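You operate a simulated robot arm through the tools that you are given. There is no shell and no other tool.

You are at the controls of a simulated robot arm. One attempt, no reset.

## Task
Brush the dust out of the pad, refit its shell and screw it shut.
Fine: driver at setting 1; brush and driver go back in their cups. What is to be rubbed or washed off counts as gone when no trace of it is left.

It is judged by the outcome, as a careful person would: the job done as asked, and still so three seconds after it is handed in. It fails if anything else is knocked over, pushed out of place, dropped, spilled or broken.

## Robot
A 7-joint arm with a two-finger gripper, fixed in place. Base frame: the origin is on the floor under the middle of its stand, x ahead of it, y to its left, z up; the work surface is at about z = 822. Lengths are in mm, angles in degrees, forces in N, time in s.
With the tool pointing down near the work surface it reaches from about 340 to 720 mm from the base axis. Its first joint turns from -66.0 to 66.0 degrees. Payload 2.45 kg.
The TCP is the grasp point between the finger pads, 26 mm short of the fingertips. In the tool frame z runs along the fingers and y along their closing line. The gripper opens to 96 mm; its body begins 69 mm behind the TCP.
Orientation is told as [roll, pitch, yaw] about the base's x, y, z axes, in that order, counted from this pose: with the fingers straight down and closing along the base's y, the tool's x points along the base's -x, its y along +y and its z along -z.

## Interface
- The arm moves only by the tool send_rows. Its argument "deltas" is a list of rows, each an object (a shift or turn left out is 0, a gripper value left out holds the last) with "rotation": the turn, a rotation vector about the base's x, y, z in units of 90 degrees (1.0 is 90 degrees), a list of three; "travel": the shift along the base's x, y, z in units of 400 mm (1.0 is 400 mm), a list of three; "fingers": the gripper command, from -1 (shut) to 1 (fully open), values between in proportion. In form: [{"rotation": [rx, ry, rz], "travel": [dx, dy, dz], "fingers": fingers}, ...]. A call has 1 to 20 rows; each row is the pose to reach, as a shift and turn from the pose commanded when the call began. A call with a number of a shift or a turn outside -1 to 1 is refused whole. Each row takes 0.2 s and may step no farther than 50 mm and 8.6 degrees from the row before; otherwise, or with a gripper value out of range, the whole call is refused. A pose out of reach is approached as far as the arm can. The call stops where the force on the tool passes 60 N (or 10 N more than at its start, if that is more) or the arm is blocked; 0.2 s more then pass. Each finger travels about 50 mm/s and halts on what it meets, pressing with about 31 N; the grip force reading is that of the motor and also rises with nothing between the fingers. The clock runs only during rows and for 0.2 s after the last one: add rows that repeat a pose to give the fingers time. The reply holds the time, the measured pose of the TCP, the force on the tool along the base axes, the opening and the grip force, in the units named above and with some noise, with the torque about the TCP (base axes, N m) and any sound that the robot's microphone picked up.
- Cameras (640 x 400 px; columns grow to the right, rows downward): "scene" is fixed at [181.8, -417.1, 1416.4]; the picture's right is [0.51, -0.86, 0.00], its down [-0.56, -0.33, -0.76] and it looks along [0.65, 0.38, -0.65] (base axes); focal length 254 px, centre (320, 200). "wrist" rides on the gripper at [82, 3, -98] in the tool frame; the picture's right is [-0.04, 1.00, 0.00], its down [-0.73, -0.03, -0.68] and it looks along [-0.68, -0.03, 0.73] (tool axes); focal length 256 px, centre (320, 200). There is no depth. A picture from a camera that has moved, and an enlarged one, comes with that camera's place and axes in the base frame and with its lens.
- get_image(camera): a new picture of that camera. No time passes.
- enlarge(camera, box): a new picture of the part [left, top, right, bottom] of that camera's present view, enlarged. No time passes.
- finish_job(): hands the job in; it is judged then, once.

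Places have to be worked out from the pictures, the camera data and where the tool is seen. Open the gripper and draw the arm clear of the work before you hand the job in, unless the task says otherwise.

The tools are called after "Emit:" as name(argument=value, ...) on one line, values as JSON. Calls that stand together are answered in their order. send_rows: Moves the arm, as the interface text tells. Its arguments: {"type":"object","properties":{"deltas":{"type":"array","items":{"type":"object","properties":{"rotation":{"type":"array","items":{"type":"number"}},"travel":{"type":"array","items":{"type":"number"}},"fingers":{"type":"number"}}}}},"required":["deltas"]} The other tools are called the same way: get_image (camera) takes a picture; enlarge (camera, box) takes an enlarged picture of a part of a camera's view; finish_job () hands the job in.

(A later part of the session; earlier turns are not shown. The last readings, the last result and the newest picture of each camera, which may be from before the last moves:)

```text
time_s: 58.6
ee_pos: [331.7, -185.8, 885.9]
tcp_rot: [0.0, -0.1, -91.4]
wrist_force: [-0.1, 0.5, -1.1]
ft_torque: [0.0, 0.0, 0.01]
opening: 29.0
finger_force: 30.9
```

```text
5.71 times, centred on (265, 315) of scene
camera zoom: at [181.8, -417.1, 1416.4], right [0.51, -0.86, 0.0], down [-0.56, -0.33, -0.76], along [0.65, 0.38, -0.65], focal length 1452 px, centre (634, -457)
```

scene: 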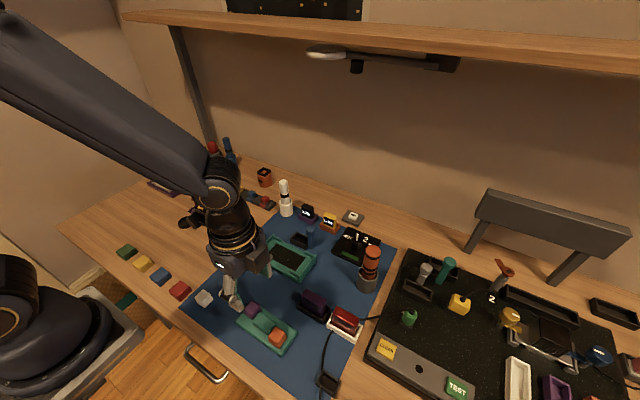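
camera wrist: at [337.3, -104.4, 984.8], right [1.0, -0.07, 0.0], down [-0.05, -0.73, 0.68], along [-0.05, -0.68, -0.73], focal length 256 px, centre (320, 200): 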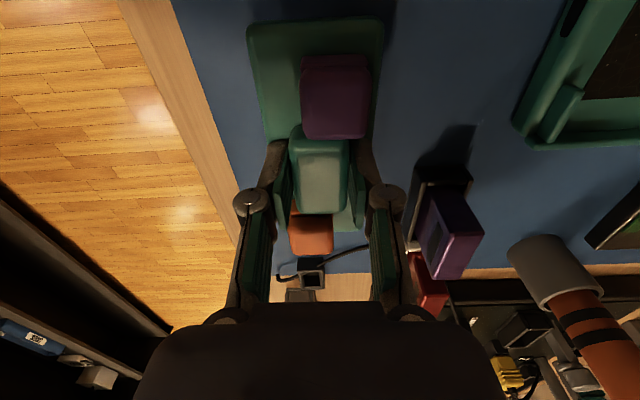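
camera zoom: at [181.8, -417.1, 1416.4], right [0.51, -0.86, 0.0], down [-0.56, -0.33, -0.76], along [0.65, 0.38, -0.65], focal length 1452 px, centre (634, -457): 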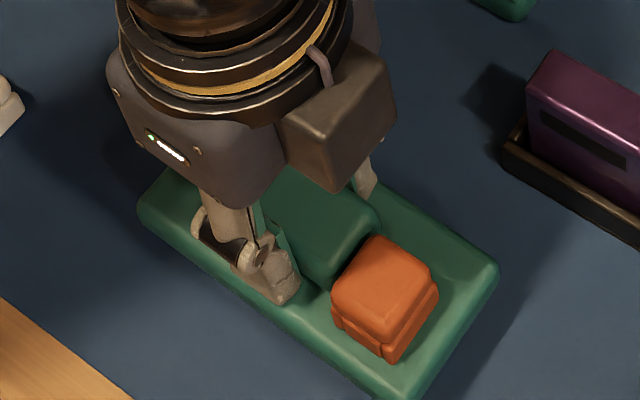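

The hold is steady with no creep. I move gently: first +y and slightly up (clear of the purple module), squaring the yaw to -90°.

Emit:
send_rows(deltas=[{"travel": [0, 0.008, 0.006], "rotation": [0, 0, 0.002]}, {"travel": [0, 0.024, 0.012], "rotation": [0, 0, 0.004]}, {"travel": [0, 0.042, 0.018], "rotation": [0, 0, 0.006]}, {"travel": [0, 0.06, 0.024], "rotation": [0, 0, 0.008]}, {"travel": [0, 0.078, 0.03], "rotation": [0, 0, 0.01]}, {"travel": [0, 0.096, 0.036], "rotation": [0, 0, 0.012]}, {"travel": [0, 0.114, 0.042], "rotation": [0, 0, 0.014]}, {"travel": [0, 0.132, 0.048], "rotation": [0, 0, 0.016]}, {"travel": [0, 0.15, 0.05], "rotation": [0, 0, 0.017]}, {"travel": [0, 0.164, 0.05], "rotation": [0, 0, 0.017]}, {"travel": [0, 0.17, 0.05], "rotation": [0, 0, 0.017]}, {"travel": [0, 0.17, 0.05], "rotation": [0, 0, 0.017]}])

Emit:
get_image(camera="wrist")

```text
time_s: 61.2
ee_pos: [331.2, -117.9, 907.4]
tcp_rot: [0.0, 0.0, -89.9]
wrist_force: [0.4, 0.4, -1.9]
ft_torque: [0.01, -0.02, 0.0]
opening: 29.2
finger_force: 31.3
```

```text
taken
camera wrist: at [335.7, -36.2, 1004.6], right [1.0, -0.04, 0.0], down [-0.03, -0.73, 0.68], along [-0.03, -0.68, -0.73], focal length 256 px, centre (320, 200)
```

wrist: 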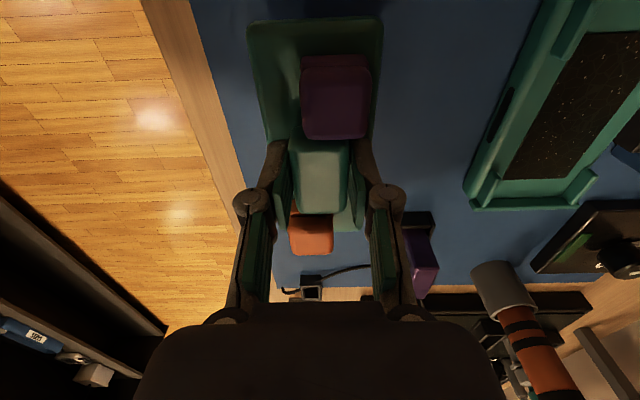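

The shell is steady. Now I move it +x over the pad, about 10 mm per row.

Emit:
send_rows(deltas=[{"travel": [0.009, 0, 0]}, {"travel": [0.034, 0, 0]}, {"travel": [0.059, 0, 0]}, {"travel": [0.084, 0, 0]}, {"travel": [0.109, 0, 0]}, {"travel": [0.134, 0, 0]}, {"travel": [0.159, 0, 0]}, {"travel": [0.184, 0, 0]}, {"travel": [0.209, 0, 0]}, {"travel": [0.234, 0, 0]}, {"travel": [0.259, 0, 0]}, {"travel": [0.284, 0, 0]}, {"travel": [0.309, 0, 0]}, {"travel": [0.334, 0, 0]}, {"travel": [0.359, 0, 0]}, {"travel": [0.384, 0, 0]}, {"travel": [0.409, 0, 0]}, {"travel": [0.427, 0, 0]}, {"travel": [0.432, 0, 0]}, {"travel": [0.432, 0, 0]}])

Emit:
get_image(camera="wrist")

Emit:
enlarge(camera="scene", box=[230, 200, 340, 290])

```text
time_s: 65.4
ee_pos: [504.3, -118.2, 906.5]
tcp_rot: [0.0, 0.0, -89.9]
wrist_force: [1.0, -0.2, -2.1]
ft_torque: [-0.02, 0.02, -0.03]
opening: 29.0
finger_force: 31.5
```

```text
taken
camera wrist: at [508.3, -36.0, 1004.9], right [1.0, -0.04, 0.0], down [-0.03, -0.73, 0.68], along [-0.03, -0.68, -0.73], focal length 256 px, centre (320, 200)
```

wrist: 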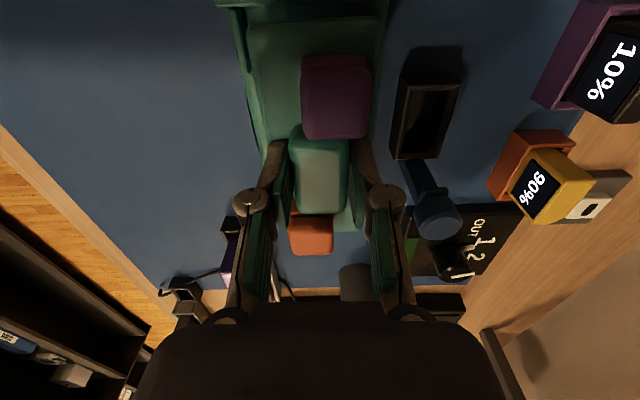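

```text
4.44 times, centred on (285, 245) of scene
camera zoom: at [181.8, -417.1, 1416.4], right [0.51, -0.86, 0.0], down [-0.56, -0.33, -0.76], along [0.65, 0.38, -0.65], focal length 1129 px, centre (476, 0)
```

zoom: 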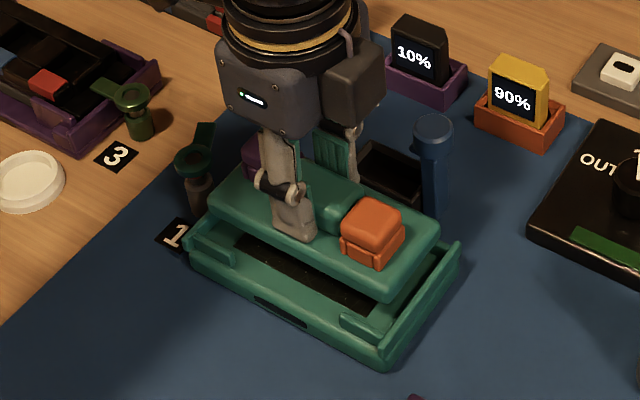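

The shell hovers over the pad. I zoom in to judge its alignment relative to the rails.

Emit:
enlarge(camera="wrist", box=[210, 0, 410, 130])

Emit:
enlarge(camera="wrist", box=[240, 180, 400, 290])

Emit:
enlarge(camera="scene", box=[260, 235, 320, 285])

Emit:
enlarge(camera="scene", box=[245, 215, 305, 265])

```text
3.08 times, centred on (310, 65) of wrist
camera zoom: at [508.3, -36.0, 1004.9], right [1.0, -0.04, 0.0], down [-0.03, -0.73, 0.68], along [-0.03, -0.68, -0.73], focal length 788 px, centre (351, 615)
```

zoom: 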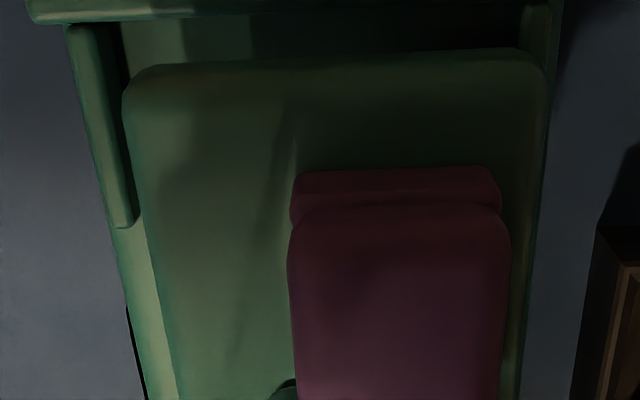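

```text
3.64 times, centred on (320, 235) of wrist
camera zoom: at [508.3, -36.0, 1004.9], right [1.0, -0.04, 0.0], down [-0.03, -0.73, 0.68], along [-0.03, -0.68, -0.73], focal length 931 px, centre (320, 73)
```

zoom: 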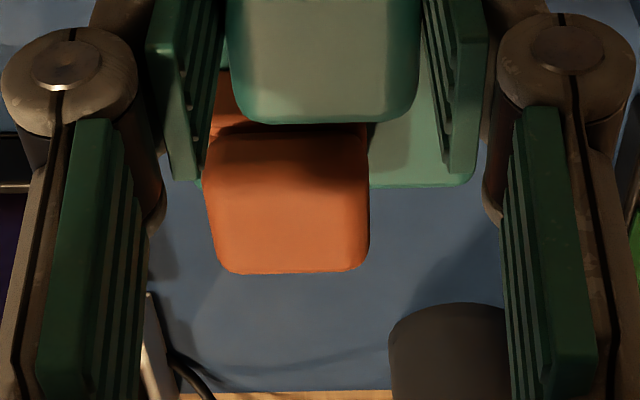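

```text
8.00 times, centred on (290, 260) of scene
camera zoom: at [181.8, -417.1, 1416.4], right [0.51, -0.86, 0.0], down [-0.56, -0.33, -0.76], along [0.65, 0.38, -0.65], focal length 2033 px, centre (560, -280)
```

zoom: 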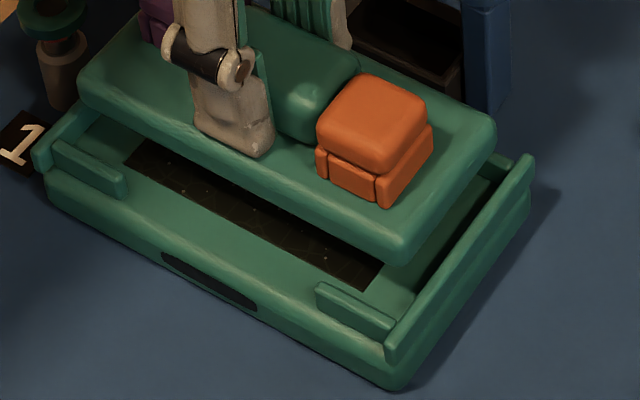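

```text
8.00 times, centred on (275, 240) of scene
camera zoom: at [181.8, -417.1, 1416.4], right [0.51, -0.86, 0.0], down [-0.56, -0.33, -0.76], along [0.65, 0.38, -0.65], focal length 2033 px, centre (680, -120)
```

zoom: 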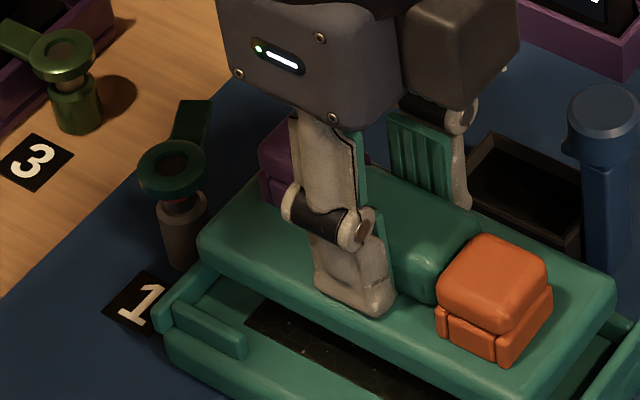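

The shell needs roughly 2 mm toward -x to centre between the rails (inner faces about x 468–535); in y it looks centred within about 1 mm. I shift and lower gently toward the floor (expected TCP ≈ 881 when seated).

Emit:
send_rows(deltas=[{"travel": [-0.003, 0, 0]}, {"travel": [-0.006, 0, -0.008]}, {"travel": [-0.006, 0, -0.018]}, {"travel": [-0.006, 0, -0.028]}, {"travel": [-0.006, 0, -0.036]}, {"travel": [-0.006, 0, -0.036]}])

Emit:
enlarge(camera="wrist", box=[210, 0, 410, 130])

Emit:
enlarge(camera="scene", box=[240, 215, 320, 285])

```text
time_s: 66.8
ee_pos: [501.8, -118.0, 891.4]
tcp_rot: [0.0, 0.0, -90.0]
wrist_force: [0.0, 0.0, -0.9]
ft_torque: [0.01, -0.02, 0.04]
opening: 29.1
finger_force: 31.2
```

```text
3.08 times, centred on (310, 65) of wrist
camera zoom: at [505.1, -36.7, 990.4], right [1.0, -0.04, 0.0], down [-0.03, -0.73, 0.68], along [-0.03, -0.68, -0.73], focal length 788 px, centre (351, 615)
```

zoom: 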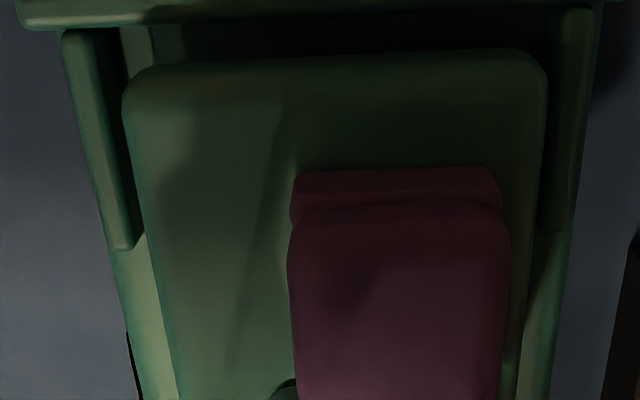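

```text
5.71 times, centred on (280, 250) of scene
camera zoom: at [181.8, -417.1, 1416.4], right [0.51, -0.86, 0.0], down [-0.56, -0.33, -0.76], along [0.65, 0.38, -0.65], focal length 1452 px, centre (549, -86)
```

zoom: 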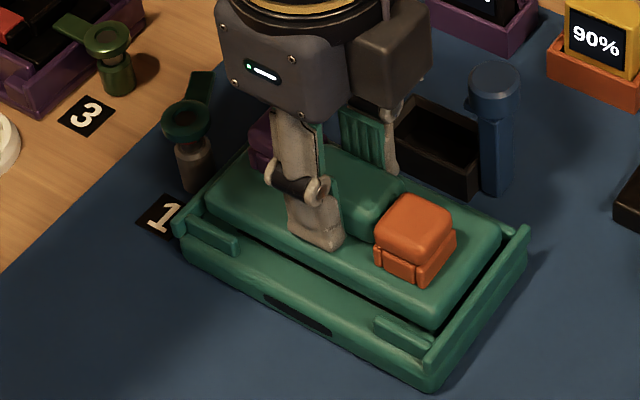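

Rails look symmetric now; I nudge +0.8 mm in y and continue down gently.

Emit:
send_rows(deltas=[{"travel": [0, 0.002, -0.004]}, {"travel": [0, 0.002, -0.008]}, {"travel": [0, 0.002, -0.012]}])

Emit:
send_rows(deltas=[{"travel": [0, 0, -0.004]}, {"travel": [0, 0, -0.008]}])

Emit:
enlarge(camera="scene", box=[240, 215, 320, 285])

```text
time_s: 67.6
ee_pos: [500.5, -117.8, 886.3]
tcp_rot: [-0.1, 0.0, -89.9]
wrist_force: [-0.4, -0.2, -1.9]
ft_torque: [0.02, 0.0, 0.02]
opening: 29.1
finger_force: 31.1
```

```text
time_s: 68.2
ee_pos: [502.0, -117.9, 884.1]
tcp_rot: [0.1, 0.0, -90.0]
wrist_force: [-1.7, 2.9, 12.6]
ft_torque: [-0.42, 0.19, -0.04]
opening: 29.1
finger_force: 31.0
```

```text
5.71 times, centred on (280, 250) of scene
camera zoom: at [181.5, -416.9, 1416.5], right [0.51, -0.86, 0.0], down [-0.56, -0.33, -0.76], along [0.65, 0.38, -0.65], focal length 1452 px, centre (549, -86)
```

zoom: 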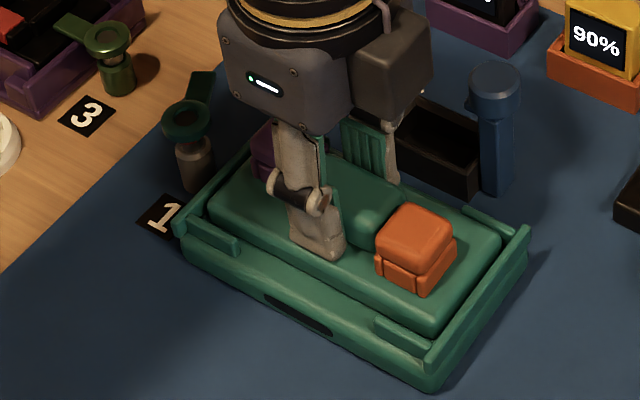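

Contact of 12.6 N, mainly at the -y end with a push toward +y, so that end is riding the wall. I back off slightly, shift +1.2 mm in y, and lower again.

Emit:
send_rows(deltas=[{"travel": [0, 0, 0.005]}, {"travel": [0, 0.003, 0.005]}, {"travel": [0, 0.003, 0.0]}, {"travel": [0, 0.003, -0.003]}])

Emit:
enlarge(camera="scene", box=[270, 235, 320, 285])

Emit:
enlarge(camera="wrist", box=[210, 0, 410, 130])

```text
time_s: 69.2
ee_pos: [500.3, -116.6, 883.4]
tcp_rot: [0.1, 0.0, -89.9]
wrist_force: [-9.7, 1.0, 33.9]
ft_torque: [0.04, 0.37, 0.01]
opening: 29.3
finger_force: 30.9
```

```text
8.00 times, centred on (295, 260) of scene
camera zoom: at [181.0, -416.9, 1416.5], right [0.51, -0.86, 0.0], down [-0.56, -0.33, -0.76], along [0.65, 0.38, -0.65], focal length 2033 px, centre (520, -280)
```

zoom: 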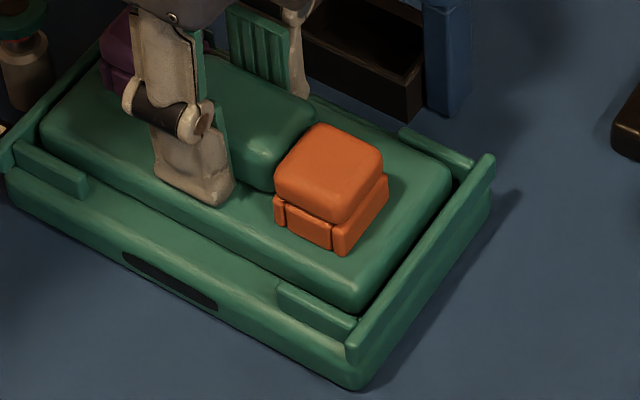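

```text
3.08 times, centred on (310, 65) of wrist
camera zoom: at [504.8, -35.0, 982.2], right [1.0, -0.04, 0.0], down [-0.03, -0.73, 0.68], along [-0.03, -0.68, -0.73], focal length 788 px, centre (351, 615)
```

zoom: 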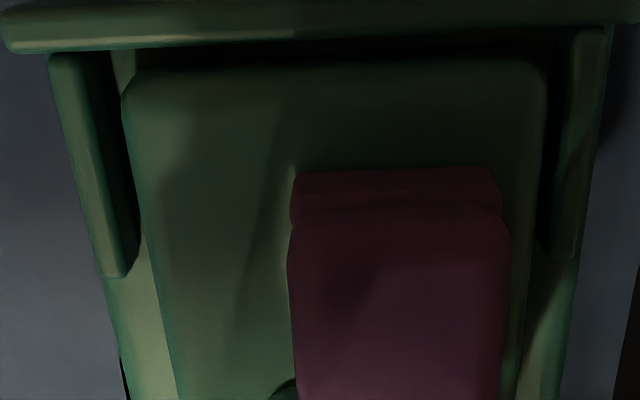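

The contact is now level (no roll torque) and the picture shows the shell sitting down between the rails. I relieve the pressure and open the fingers.

Emit:
send_rows(deltas=[{"travel": [0, 0, 0.004], "fingers": -1}, {"travel": [0, 0, 0.004], "fingers": 0.0}, {"travel": [0, 0, 0.004], "fingers": 0.0}, {"travel": [0, 0, 0.004], "fingers": 0.0}])

Emit:
enlarge(camera="scene", box=[240, 215, 320, 285])

Emit:
get_image(camera="wrist")

```text
time_s: 70.2
ee_pos: [501.1, -116.9, 884.1]
tcp_rot: [0.0, 0.0, -90.1]
wrist_force: [0.6, 0.0, -0.1]
ft_torque: [0.0, -0.01, -0.01]
opening: 48.0
finger_force: 0.0
```

```text
5.71 times, centred on (280, 250) of scene
camera zoom: at [181.8, -417.1, 1416.4], right [0.51, -0.86, 0.0], down [-0.56, -0.33, -0.76], along [0.65, 0.38, -0.65], focal length 1452 px, centre (549, -86)
```

zoom: 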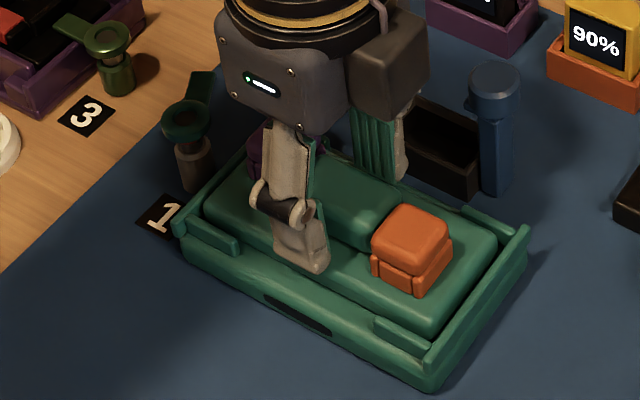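

```text
taken
camera wrist: at [505.1, -34.9, 982.0], right [1.0, -0.04, 0.0], down [-0.03, -0.73, 0.68], along [-0.03, -0.68, -0.73], focal length 256 px, centre (320, 200)
```

wrist: 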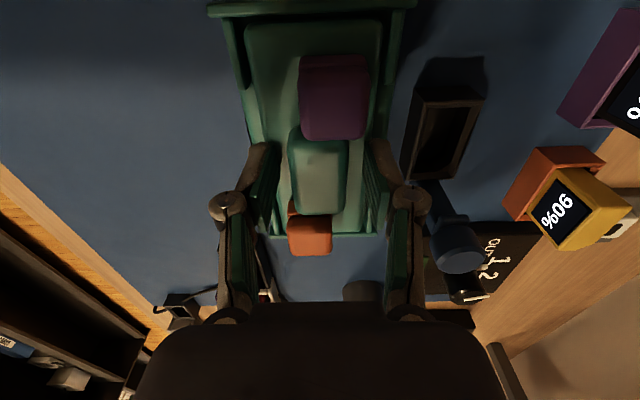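

The shell is released and lies in the tray. I rise straight up and inspect the fit.

Emit:
send_rows(deltas=[{"travel": [0, 0, 0.05]}, {"travel": [0, 0, 0.15]}, {"travel": [0, 0, 0.27]}, {"travel": [-0.1, 0, 0.35]}, {"travel": [-0.2, 0.0, 0.38]}, {"travel": [-0.2, 0.0, 0.38]}])

Emit:
get_image(camera="wrist")

Emit:
enlarge(camera="scene", box=[235, 210, 325, 290])

```text
refused: row 4 steps farther than a row can; nothing moved
```

```text
taken
camera wrist: at [505.1, -34.9, 982.0], right [1.0, -0.04, 0.0], down [-0.03, -0.73, 0.68], along [-0.03, -0.68, -0.73], focal length 256 px, centre (320, 200)
```

wrist: 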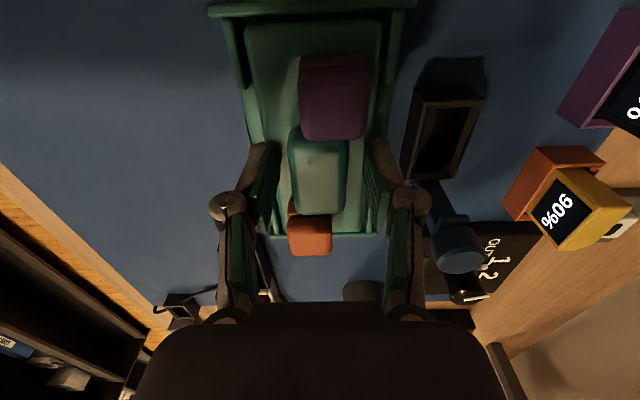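

```text
5.00 times, centred on (280, 250) of scene
camera zoom: at [181.8, -417.1, 1416.4], right [0.51, -0.86, 0.0], down [-0.56, -0.33, -0.76], along [0.65, 0.38, -0.65], focal length 1270 px, centre (520, -50)
```

zoom: 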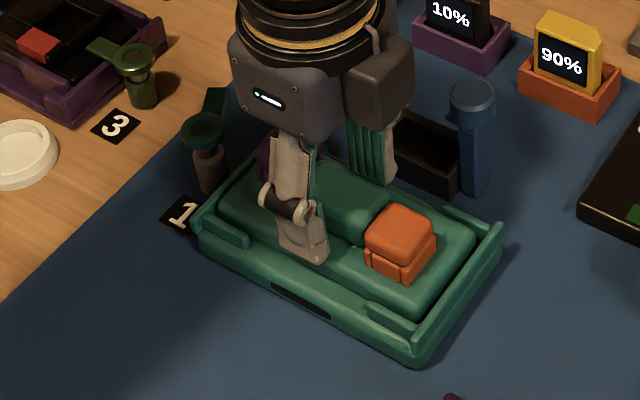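

A row was too long; nothing moved. I raise straight up, then turn the yaw back to 0 while drawing back to view the pad.

Emit:
send_rows(deltas=[{"travel": [0, 0, 0.04]}, {"travel": [0, 0, 0.12]}, {"travel": [0, 0, 0.22]}, {"travel": [0, 0, 0.32]}, {"travel": [-0.02, 0, 0.35], "rotation": [0, 0, 0.09]}, {"travel": [-0.04, 0, 0.38], "rotation": [0, 0, 0.18]}, {"travel": [-0.06, 0, 0.38], "rotation": [0, 0, 0.27]}, {"travel": [-0.08, 0, 0.38], "rotation": [0, 0, 0.36]}, {"travel": [-0.1, 0, 0.38], "rotation": [0, 0, 0.45]}, {"travel": [-0.12, 0, 0.38], "rotation": [0, 0, 0.54]}, {"travel": [-0.14, 0, 0.38], "rotation": [0, 0, 0.63]}, {"travel": [-0.15, 0, 0.38], "rotation": [0, 0, 0.72]}, {"travel": [-0.15, 0, 0.38], "rotation": [0, 0, 0.81]}, {"travel": [-0.15, 0, 0.38], "rotation": [0, 0, 0.9]}, {"travel": [-0.15, 0, 0.38], "rotation": [0, 0, 0.98]}, {"travel": [-0.15, 0, 0.38], "rotation": [0, 0, 1.0]}, {"travel": [-0.15, 0, 0.38], "rotation": [0, 0, 1.0]}])

Emit:
get_image(camera="wrist")

Emit:
enlarge(camera="wrist", box=[220, 40, 460, 190])

Emit:
enlarge(camera="scene", box=[235, 210, 325, 290])

```text
time_s: 73.8
ee_pos: [441.4, -116.6, 1035.6]
tcp_rot: [0.0, 0.0, 0.1]
wrist_force: [0.2, 0.9, 1.0]
ft_torque: [0.01, 0.03, 0.0]
opening: 47.8
finger_force: 0.0
```

```text
taken
camera wrist: at [360.4, -113.5, 1134.1], right [0.04, 1.0, 0.0], down [0.73, -0.03, 0.68], along [0.68, -0.03, -0.73], focal length 256 px, centre (320, 200)
```

wrist: 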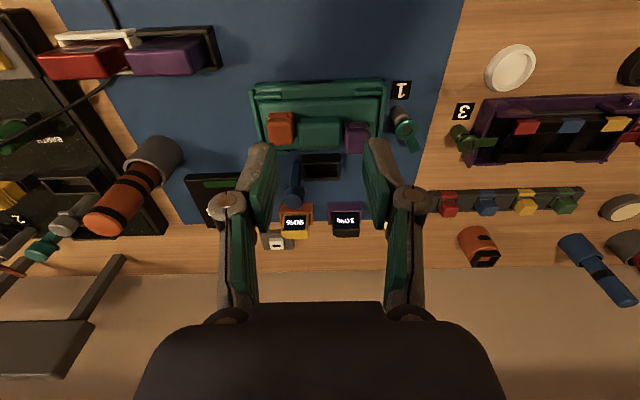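

```text
2.67 times, centred on (340, 115) of wrist
camera zoom: at [360.4, -113.5, 1134.1], right [0.04, 1.0, 0.0], down [0.73, -0.03, 0.68], along [0.68, -0.03, -0.73], focal length 683 px, centre (267, 427)
```

zoom: 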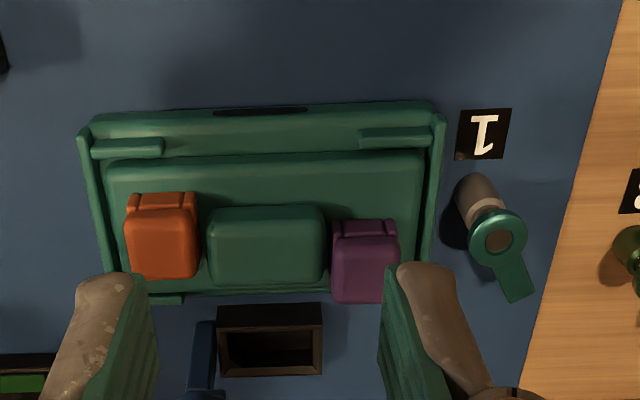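

```text
5.00 times, centred on (280, 250) of scene
camera zoom: at [181.8, -417.1, 1416.4], right [0.51, -0.86, 0.0], down [-0.56, -0.33, -0.76], along [0.65, 0.38, -0.65], focal length 1270 px, centre (520, -50)
```

zoom: 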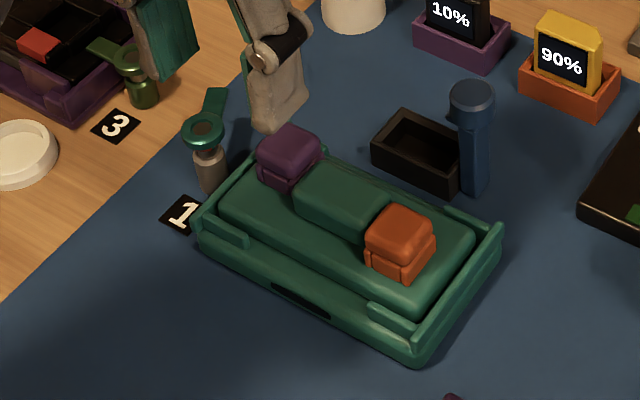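

The shell is seated inside all rails. Next I move above the orange driver at about (541,-345) and open wider.

Emit:
send_rows(deltas=[{"travel": [0.041, -0.095, 0.01], "fingers": 0.5}, {"travel": [0.082, -0.19, 0.02], "fingers": 0.5}, {"travel": [0.124, -0.285, 0.03], "fingers": 0.5}, {"travel": [0.165, -0.38, 0.04], "fingers": 0.5}, {"travel": [0.206, -0.475, 0.05], "fingers": 0.5}, {"travel": [0.2475, -0.57, 0.06], "fingers": 0.5}, {"travel": [0.2475, -0.57, 0.06], "fingers": 0.5}])

Emit:
get_image(camera="wrist")

Emit:
enlarge(camera="scene", box=[320, 180, 420, 310])

```text
time_s: 75.4
ee_pos: [540.6, -346.0, 1059.2]
tcp_rot: [0.0, 0.0, 0.0]
wrist_force: [0.4, 1.2, -0.2]
ft_torque: [-0.02, 0.02, -0.01]
opening: 71.9
finger_force: 0.0
```

```text
taken
camera wrist: at [459.3, -342.2, 1158.1], right [0.04, 1.0, 0.0], down [0.73, -0.03, 0.68], along [0.68, -0.03, -0.73], focal length 256 px, centre (320, 200)
```

wrist: 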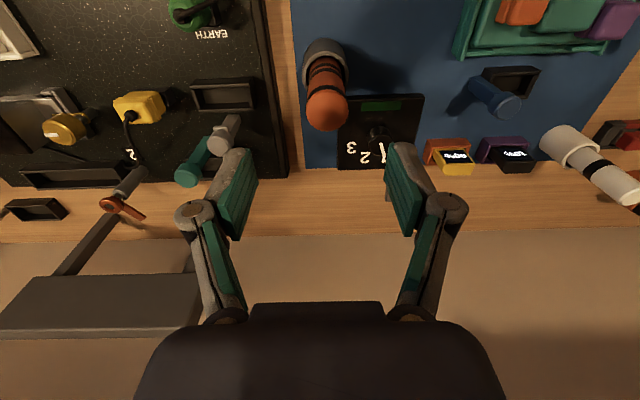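

```text
3.08 times, centred on (370, 245) of scene
camera zoom: at [181.7, -417.1, 1416.4], right [0.51, -0.86, 0.0], down [-0.56, -0.33, -0.76], along [0.65, 0.38, -0.65], focal length 782 px, centre (166, 62)
```

zoom: 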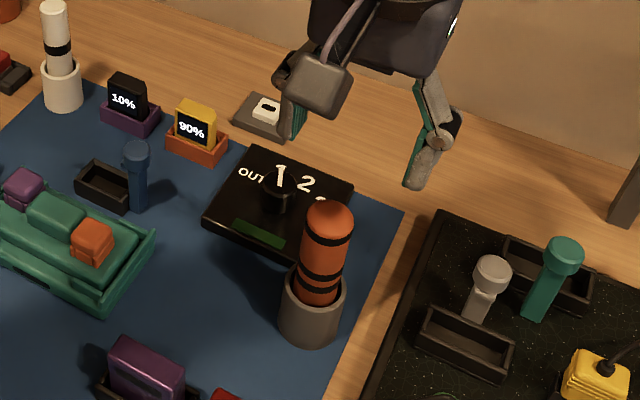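

I zoom in to pin down the driver's handle and whether it leans.

Emit:
enlarge(camera="wrist", box=[270, 20, 380, 140])

Emit:
enlarge(camera="scene", box=[340, 235, 400, 300])

```text
3.33 times, centred on (325, 80) of wrist
camera zoom: at [459.3, -342.2, 1158.1], right [0.04, 1.0, 0.0], down [0.73, -0.03, 0.68], along [0.68, -0.03, -0.73], focal length 853 px, centre (303, 600)
```

zoom: 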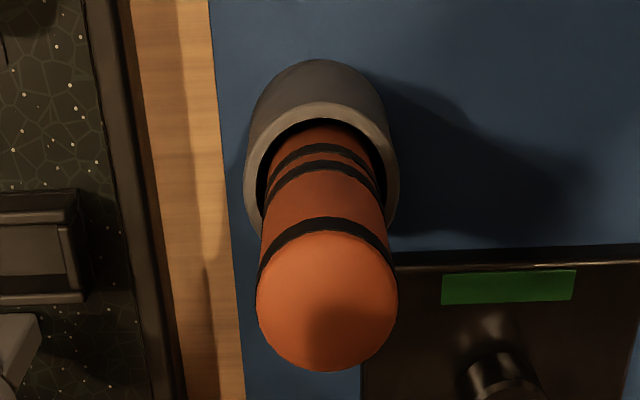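

```text
6.15 times, centred on (370, 268) of scene
camera zoom: at [181.7, -417.1, 1416.4], right [0.51, -0.86, 0.0], down [-0.56, -0.33, -0.76], along [0.65, 0.38, -0.65], focal length 1564 px, centre (12, -215)
```

zoom: 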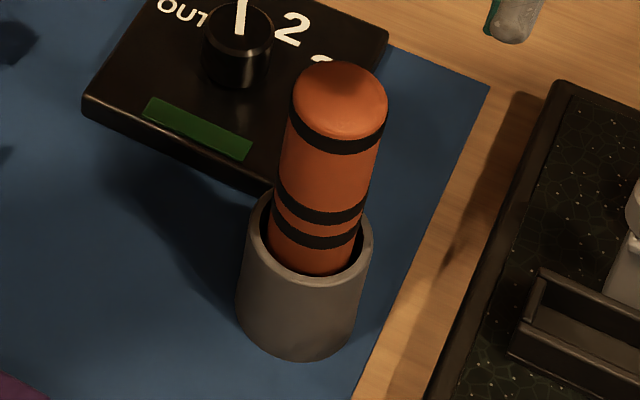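

The driver stands upright with its axis at about (544,-341), top z≈965, cup rim ≈877. I align and descend to z≈930.

Emit:
send_rows(deltas=[{"travel": [0.0075, 0.011, 0.0]}, {"travel": [0.0075, 0.011, -0.1]}, {"travel": [0.0075, 0.011, -0.2]}, {"travel": [0.0075, 0.011, -0.3]}, {"travel": [0.0075, 0.011, -0.325]}, {"travel": [0.0075, 0.011, -0.325]}])

Emit:
get_image(camera="wrist")

Emit:
enlarge(camera="scene", box=[320, 200, 420, 300])

```text
time_s: 76.8
ee_pos: [544.0, -339.8, 930.0]
tcp_rot: [0.0, 0.0, -0.1]
wrist_force: [0.2, 0.5, 0.1]
ft_torque: [0.02, 0.01, 0.0]
opening: 72.1
finger_force: 0.0
```

```text
taken
camera wrist: at [463.2, -336.2, 1027.8], right [0.04, 1.0, 0.0], down [0.73, -0.03, 0.68], along [0.68, -0.03, -0.73], focal length 256 px, centre (320, 200)
```

wrist: 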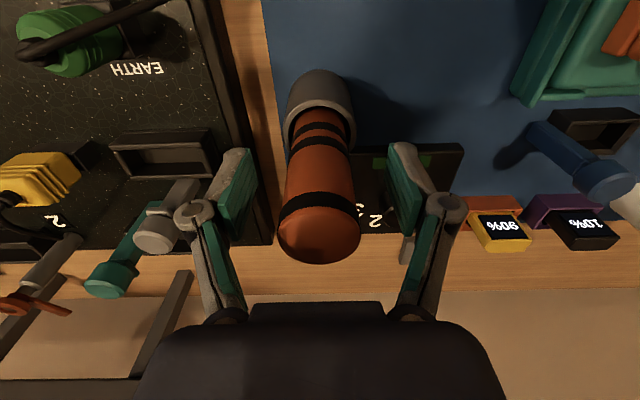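

```text
4.00 times, centred on (370, 250) of scene
camera zoom: at [181.8, -417.1, 1416.4], right [0.51, -0.86, 0.0], down [-0.56, -0.33, -0.76], along [0.65, 0.38, -0.65], focal length 1016 px, centre (120, 0)
```

zoom: 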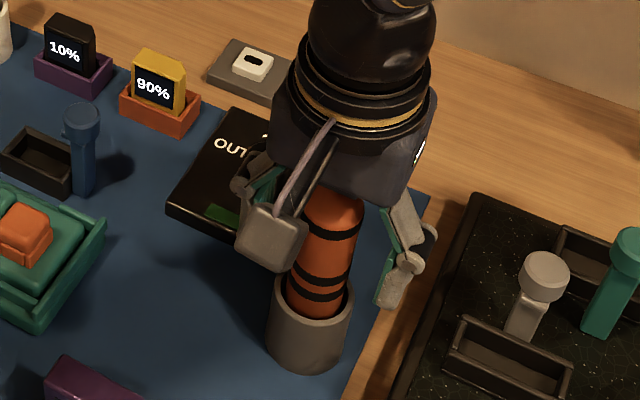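

The handle is centred between the fingers. I close on it.

Emit:
send_rows(deltas=[{"fingers": -1}, {"fingers": -1}, {"fingers": -1}, {"fingers": -1}])

```text
time_s: 77.8
ee_pos: [543.5, -340.0, 929.9]
tcp_rot: [0.0, 0.0, 0.0]
wrist_force: [0.1, -0.2, 1.2]
ft_torque: [-0.01, -0.02, 0.02]
opening: 33.0
finger_force: 31.3
```

Gripped at 33 mm. I lift it slowly straight out of the cup.

Emit:
send_rows(deltas=[{"travel": [0, 0, 0.01]}, {"travel": [0, 0, 0.03]}, {"travel": [0, 0, 0.06]}, {"travel": [0, 0, 0.1]}, {"travel": [0, 0, 0.15]}, {"travel": [0, 0, 0.21]}, {"travel": [0, 0, 0.27]}, {"travel": [0, 0, 0.31]}, {"travel": [0, 0, 0.32]}, {"travel": [0, 0, 0.32]}])

Emit:
get_image(camera="wrist")

Emit:
enlarge(camera="scene", box=[320, 160, 440, 310])

```text
time_s: 80.0
ee_pos: [543.5, -341.6, 1057.9]
tcp_rot: [0.0, -0.1, 0.0]
wrist_force: [-0.5, -0.3, -2.0]
ft_torque: [-0.02, -0.03, -0.04]
opening: 33.2
finger_force: 30.6
```

```text
taken
camera wrist: at [462.6, -337.5, 1156.6], right [0.04, 1.0, 0.0], down [0.73, -0.03, 0.68], along [0.68, -0.03, -0.73], focal length 256 px, centre (320, 200)
```

wrist: 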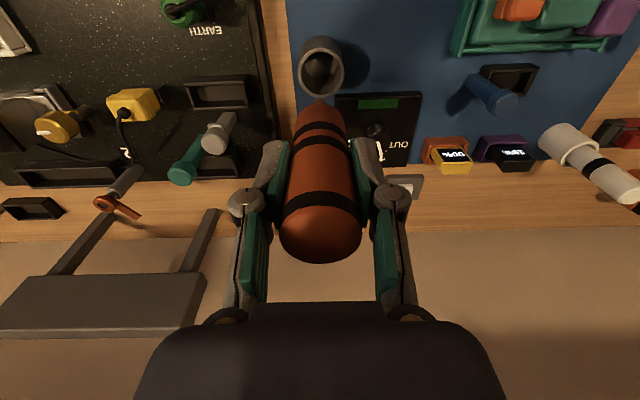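

```text
2.67 times, centred on (380, 235) of scene
camera zoom: at [181.8, -417.1, 1416.4], right [0.51, -0.86, 0.0], down [-0.56, -0.33, -0.76], along [0.65, 0.38, -0.65], focal length 678 px, centre (160, 107)
```

zoom: 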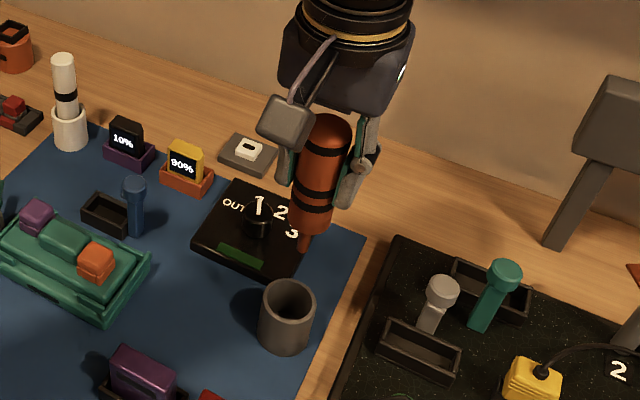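

Emit:
enlarge(camera="scene", box=[365, 195, 415, 260])

Emit:
enlarge(camera="wrist", box=[280, 30, 360, 130])

```text
6.15 times, centred on (390, 228) of scene
camera zoom: at [181.8, -417.1, 1416.4], right [0.51, -0.86, 0.0], down [-0.56, -0.33, -0.76], along [0.65, 0.38, -0.65], focal length 1564 px, centre (-111, 31)
```

zoom: 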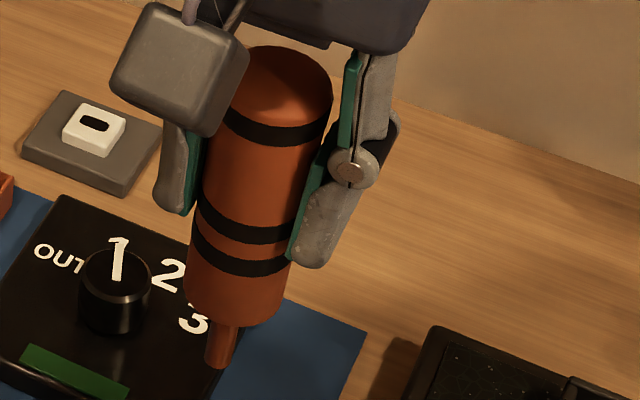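

```text
4.00 times, centred on (320, 80) of wrist
camera zoom: at [462.6, -337.5, 1156.6], right [0.04, 1.0, 0.0], down [0.73, -0.03, 0.68], along [0.68, -0.03, -0.73], focal length 1024 px, centre (320, 680)
```

zoom: 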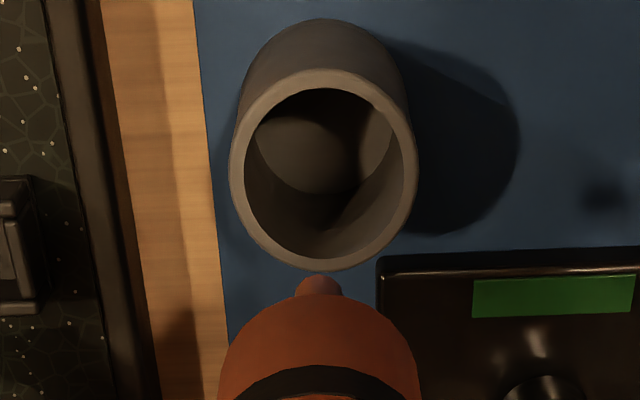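

The driver has a thin copper bit whose tip is about 105 mm below the TCP. The teal screw's socket triangulates to about (502,-22,870); I carry the driver over it, keeping the tip well above everything.

Emit:
send_rows(deltas=[{"travel": [-0.005, 0.03, 0]}, {"travel": [-0.012, 0.09, 0]}, {"travel": [-0.022, 0.17, 0]}, {"travel": [-0.033, 0.25, 0]}, {"travel": [-0.043, 0.33, 0]}, {"travel": [-0.054, 0.41, 0]}, {"travel": [-0.064, 0.49, 0]}, {"travel": [-0.075, 0.57, 0]}, {"travel": [-0.086, 0.65, 0]}, {"travel": [-0.096, 0.73, 0]}, {"travel": [-0.104, 0.785, 0]}, {"travel": [-0.105, 0.796, -0.04]}, {"travel": [-0.105, 0.796, -0.1]}, {"travel": [-0.105, 0.796, -0.13]}, {"travel": [-0.105, 0.796, -0.13]}])

Emit:
get_image(camera="wrist")

Emit:
enlarge(camera="wrist", box=[260, 20, 400, 130])

Emit:
enlarge(camera="scene", box=[220, 190, 300, 260])

```text
time_s: 83.2
ee_pos: [501.0, -21.8, 1007.4]
tcp_rot: [0.1, 0.1, -0.1]
wrist_force: [0.0, 0.5, -1.5]
ft_torque: [0.03, -0.01, 0.02]
opening: 33.3
finger_force: 31.3
```

```text
taken
camera wrist: at [420.7, -18.3, 1104.8], right [0.04, 1.0, 0.0], down [0.73, -0.03, 0.68], along [0.68, -0.03, -0.73], focal length 256 px, centre (320, 200)
```

wrist: 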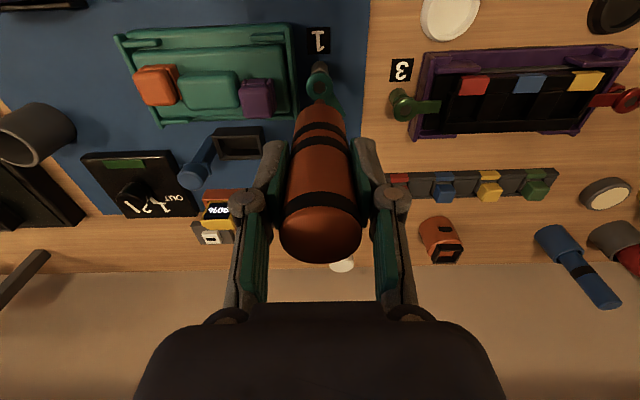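

```text
3.64 times, centred on (330, 75) of wrist
camera zoom: at [420.7, -18.3, 1104.8], right [0.04, 1.0, 0.0], down [0.73, -0.03, 0.68], along [0.68, -0.03, -0.73], focal length 931 px, centre (284, 654)
```

zoom: 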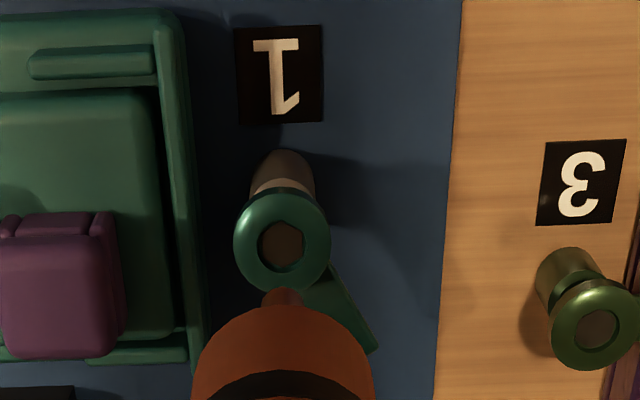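

```text
5.71 times, centred on (260, 225) of scene
camera zoom: at [181.8, -417.1, 1416.4], right [0.51, -0.86, 0.0], down [-0.56, -0.33, -0.76], along [0.65, 0.38, -0.65], focal length 1452 px, centre (663, 57)
```

zoom: 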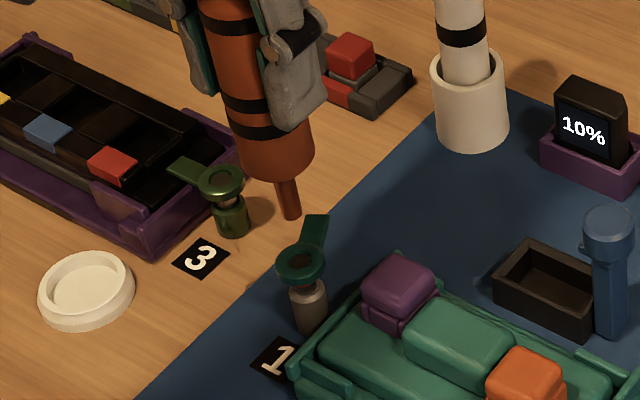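

The tip appears aligned with the hex socket within about 1–2 mm, ~35 mm above it. I lower 24 mm and re-check.

Emit:
send_rows(deltas=[{"travel": [0, 0, -0.03]}, {"travel": [0, 0, -0.06]}, {"travel": [0, 0, -0.06]}])

Emit:
enlarge(camera="wrist", box=[270, 20, 370, 100])

Emit:
enlarge(camera="scene", box=[240, 210, 280, 250])

```text
time_s: 84.0
ee_pos: [502.8, -23.2, 983.1]
tcp_rot: [0.0, 0.0, 0.0]
wrist_force: [-0.1, 0.8, -2.2]
ft_torque: [-0.01, 0.03, 0.02]
opening: 33.0
finger_force: 30.7
```

```text
5.00 times, centred on (320, 60) of wrist
camera zoom: at [420.9, -19.1, 1080.3], right [0.04, 1.0, 0.0], down [0.73, -0.03, 0.68], along [0.68, -0.03, -0.73], focal length 1280 px, centre (320, 900)
```

zoom: 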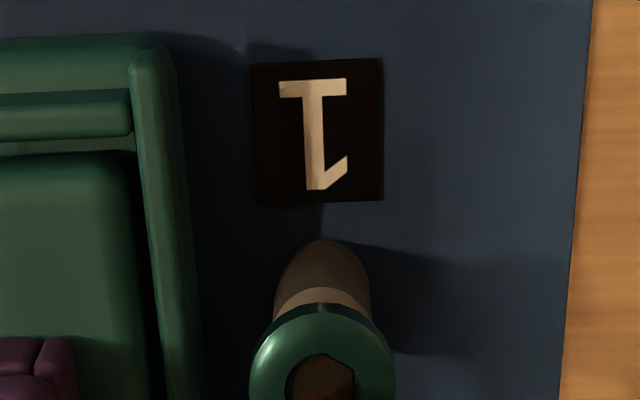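

```text
10.00 times, centred on (260, 230) of scene
camera zoom: at [181.8, -417.1, 1416.4], right [0.51, -0.86, 0.0], down [-0.56, -0.33, -0.76], along [0.65, 0.38, -0.65], focal length 2541 px, centre (920, -100)
```

zoom: 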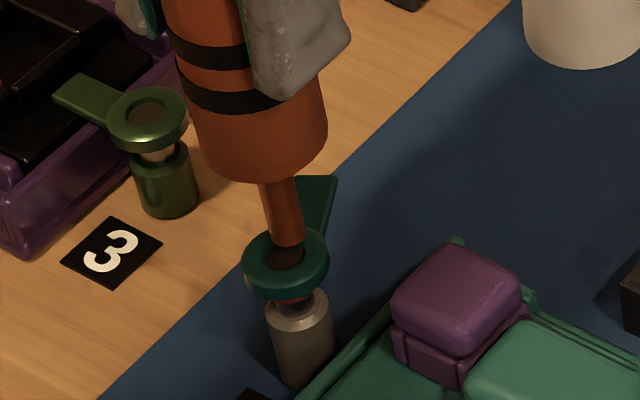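

The bit is right above the socket. One more wrist close-up to check lateral offset.

Emit:
enlarge(camera="wrist", box=[280, 70, 360, 130])

Emit:
enlarge(camera="scene", box=[248, 220, 268, 240])

```text
6.67 times, centred on (320, 100) of wrist
camera zoom: at [420.9, -19.1, 1080.3], right [0.04, 1.0, 0.0], down [0.73, -0.03, 0.68], along [0.68, -0.03, -0.73], focal length 1707 px, centre (320, 867)
```

zoom: 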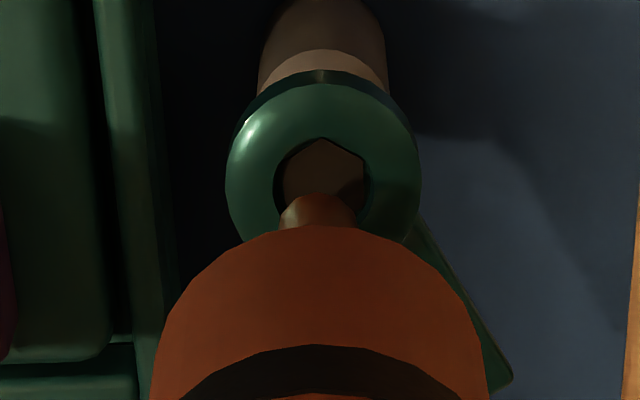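

```text
16.00 times, centred on (258, 230) of scene
camera zoom: at [181.8, -417.1, 1416.4], right [0.51, -0.86, 0.0], down [-0.56, -0.33, -0.76], along [0.65, 0.38, -0.65], focal length 4066 px, centre (1312, -280)
```

zoom: 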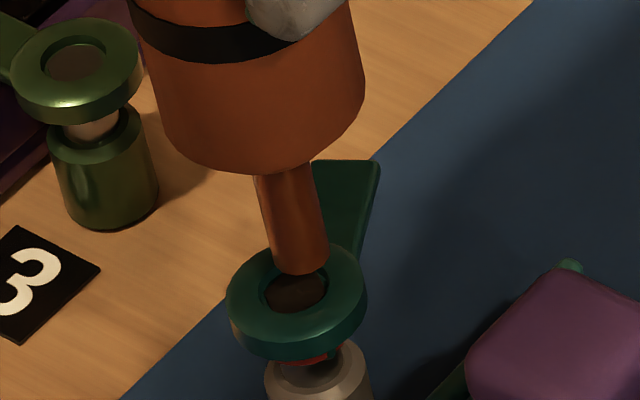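

Combining both views, the tip is about 2.8 mm too far in +x and 0.6 mm in -y, ~5 mm above the socket. I correct and re-check.

Emit:
send_rows(deltas=[{"travel": [-0.0035, 0.001, 0]}, {"travel": [-0.007, 0.0015, 0]}, {"travel": [-0.007, 0.0015, 0]}])

Emit:
enlarge(camera="wrist", box=[280, 70, 360, 130])

Emit:
enlarge(camera="scene", box=[248, 220, 268, 240])

```text
time_s: 84.8
ee_pos: [497.9, -21.8, 981.6]
tcp_rot: [0.0, 0.0, -0.1]
wrist_force: [0.3, 0.7, -1.4]
ft_torque: [-0.01, -0.01, 0.02]
opening: 33.1
finger_force: 31.0
```

```text
6.67 times, centred on (320, 100) of wrist
camera zoom: at [417.6, -18.4, 1080.6], right [0.04, 1.0, 0.0], down [0.73, -0.03, 0.68], along [0.68, -0.03, -0.73], focal length 1707 px, centre (320, 867)
```

zoom: 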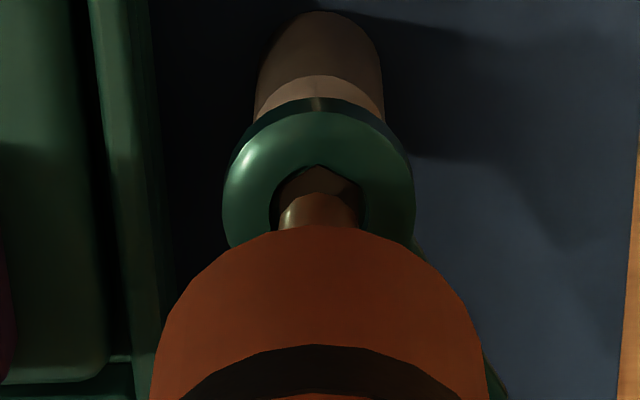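

```text
16.00 times, centred on (258, 230) of scene
camera zoom: at [181.8, -417.1, 1416.4], right [0.51, -0.86, 0.0], down [-0.56, -0.33, -0.76], along [0.65, 0.38, -0.65], focal length 4066 px, centre (1312, -280)
```

zoom: 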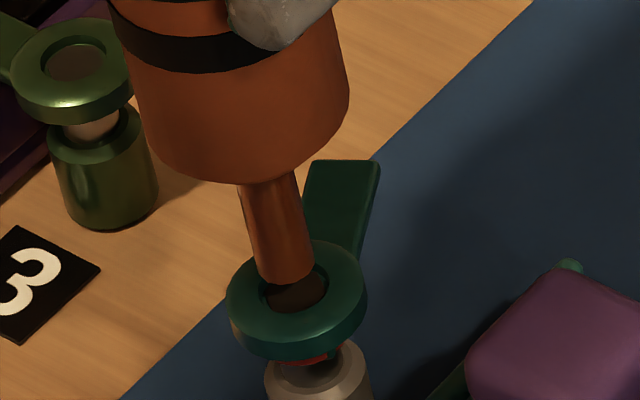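

Now aligned within about 0.3 mm, tip ≈6 mm above the socket. I lower slowly toward engagement.

Emit:
send_rows(deltas=[{"travel": [0, 0, -0.006]}, {"travel": [0, 0, -0.012]}, {"travel": [0, 0, -0.016]}])

Emit:
enlarge(camera="scene", box=[248, 220, 268, 240])

Emit:
enlarge(camera="wrist", box=[280, 70, 360, 130])

```text
time_s: 85.6
ee_pos: [499.5, -21.2, 977.4]
tcp_rot: [-0.1, -0.3, 0.0]
wrist_force: [-1.3, 3.6, 24.2]
ft_torque: [0.42, 0.22, -0.12]
opening: 33.2
finger_force: 30.9
```

```text
16.00 times, centred on (258, 230) of scene
camera zoom: at [181.4, -416.9, 1416.5], right [0.51, -0.86, 0.0], down [-0.56, -0.33, -0.76], along [0.65, 0.38, -0.65], focal length 4066 px, centre (1312, -280)
```

zoom: 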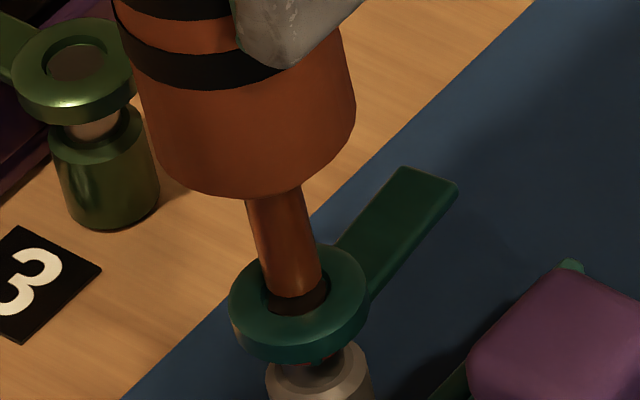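

```text
6.67 times, centred on (320, 100) of wrist
camera zoom: at [418.1, -17.6, 1074.7], right [0.04, 1.0, 0.0], down [0.73, -0.03, 0.68], along [0.68, -0.03, -0.73], focal length 1707 px, centre (320, 867)
```

zoom: 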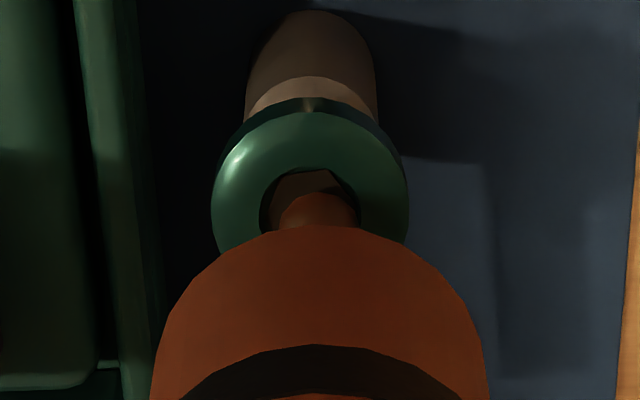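

Pressing runs the driver: the tab has begun to swing clockwise toward the pad. I keep the pressure on and watch.

Emit:
send_rows(deltas=[{"travel": [0, 0, -0.002]}, {"travel": [0, 0, -0.003]}])

Emit:
enlarge(camera="scene", box=[238, 215, 278, 245])

```text
time_s: 86.2
ee_pos: [499.6, -22.5, 975.8]
tcp_rot: [0.0, -0.4, 0.0]
wrist_force: [-1.3, 1.2, 41.5]
ft_torque: [0.09, 0.02, -0.24]
opening: 33.1
finger_force: 31.2
```

```text
13.33 times, centred on (258, 230) of scene
camera zoom: at [181.1, -417.0, 1416.5], right [0.51, -0.86, 0.0], down [-0.56, -0.33, -0.76], along [0.65, 0.38, -0.65], focal length 3388 px, centre (1147, -200)
```

zoom: 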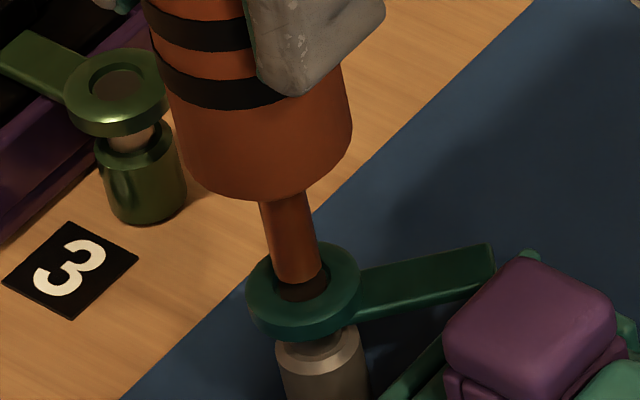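

The tab keeps swinging toward the pad under pressure. I hold position and let it run.

Emit:
send_rows(deltas=[{"travel": [0, 0, 0]}, {"travel": [0, 0, 0]}])

Emit:
enlarge(camera="scene", box=[238, 215, 278, 245])

```text
time_s: 86.8
ee_pos: [499.6, -20.5, 975.6]
tcp_rot: [0.0, -0.2, 0.0]
wrist_force: [-0.3, -0.2, 39.1]
ft_torque: [-0.02, -0.09, -0.21]
opening: 33.1
finger_force: 30.7
```

```text
13.33 times, centred on (258, 230) of scene
camera zoom: at [181.1, -417.0, 1416.5], right [0.51, -0.86, 0.0], down [-0.56, -0.33, -0.76], along [0.65, 0.38, -0.65], focal length 3388 px, centre (1147, -200)
```

zoom: 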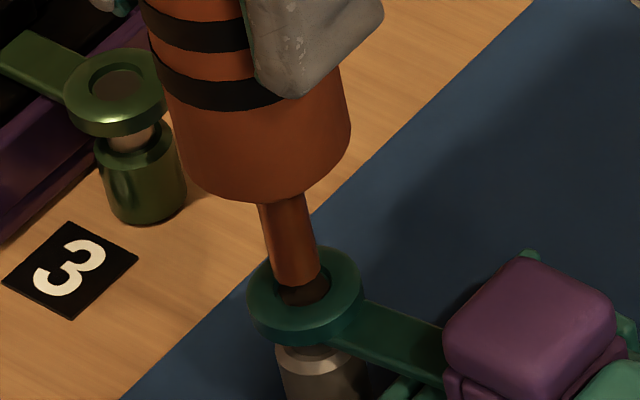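

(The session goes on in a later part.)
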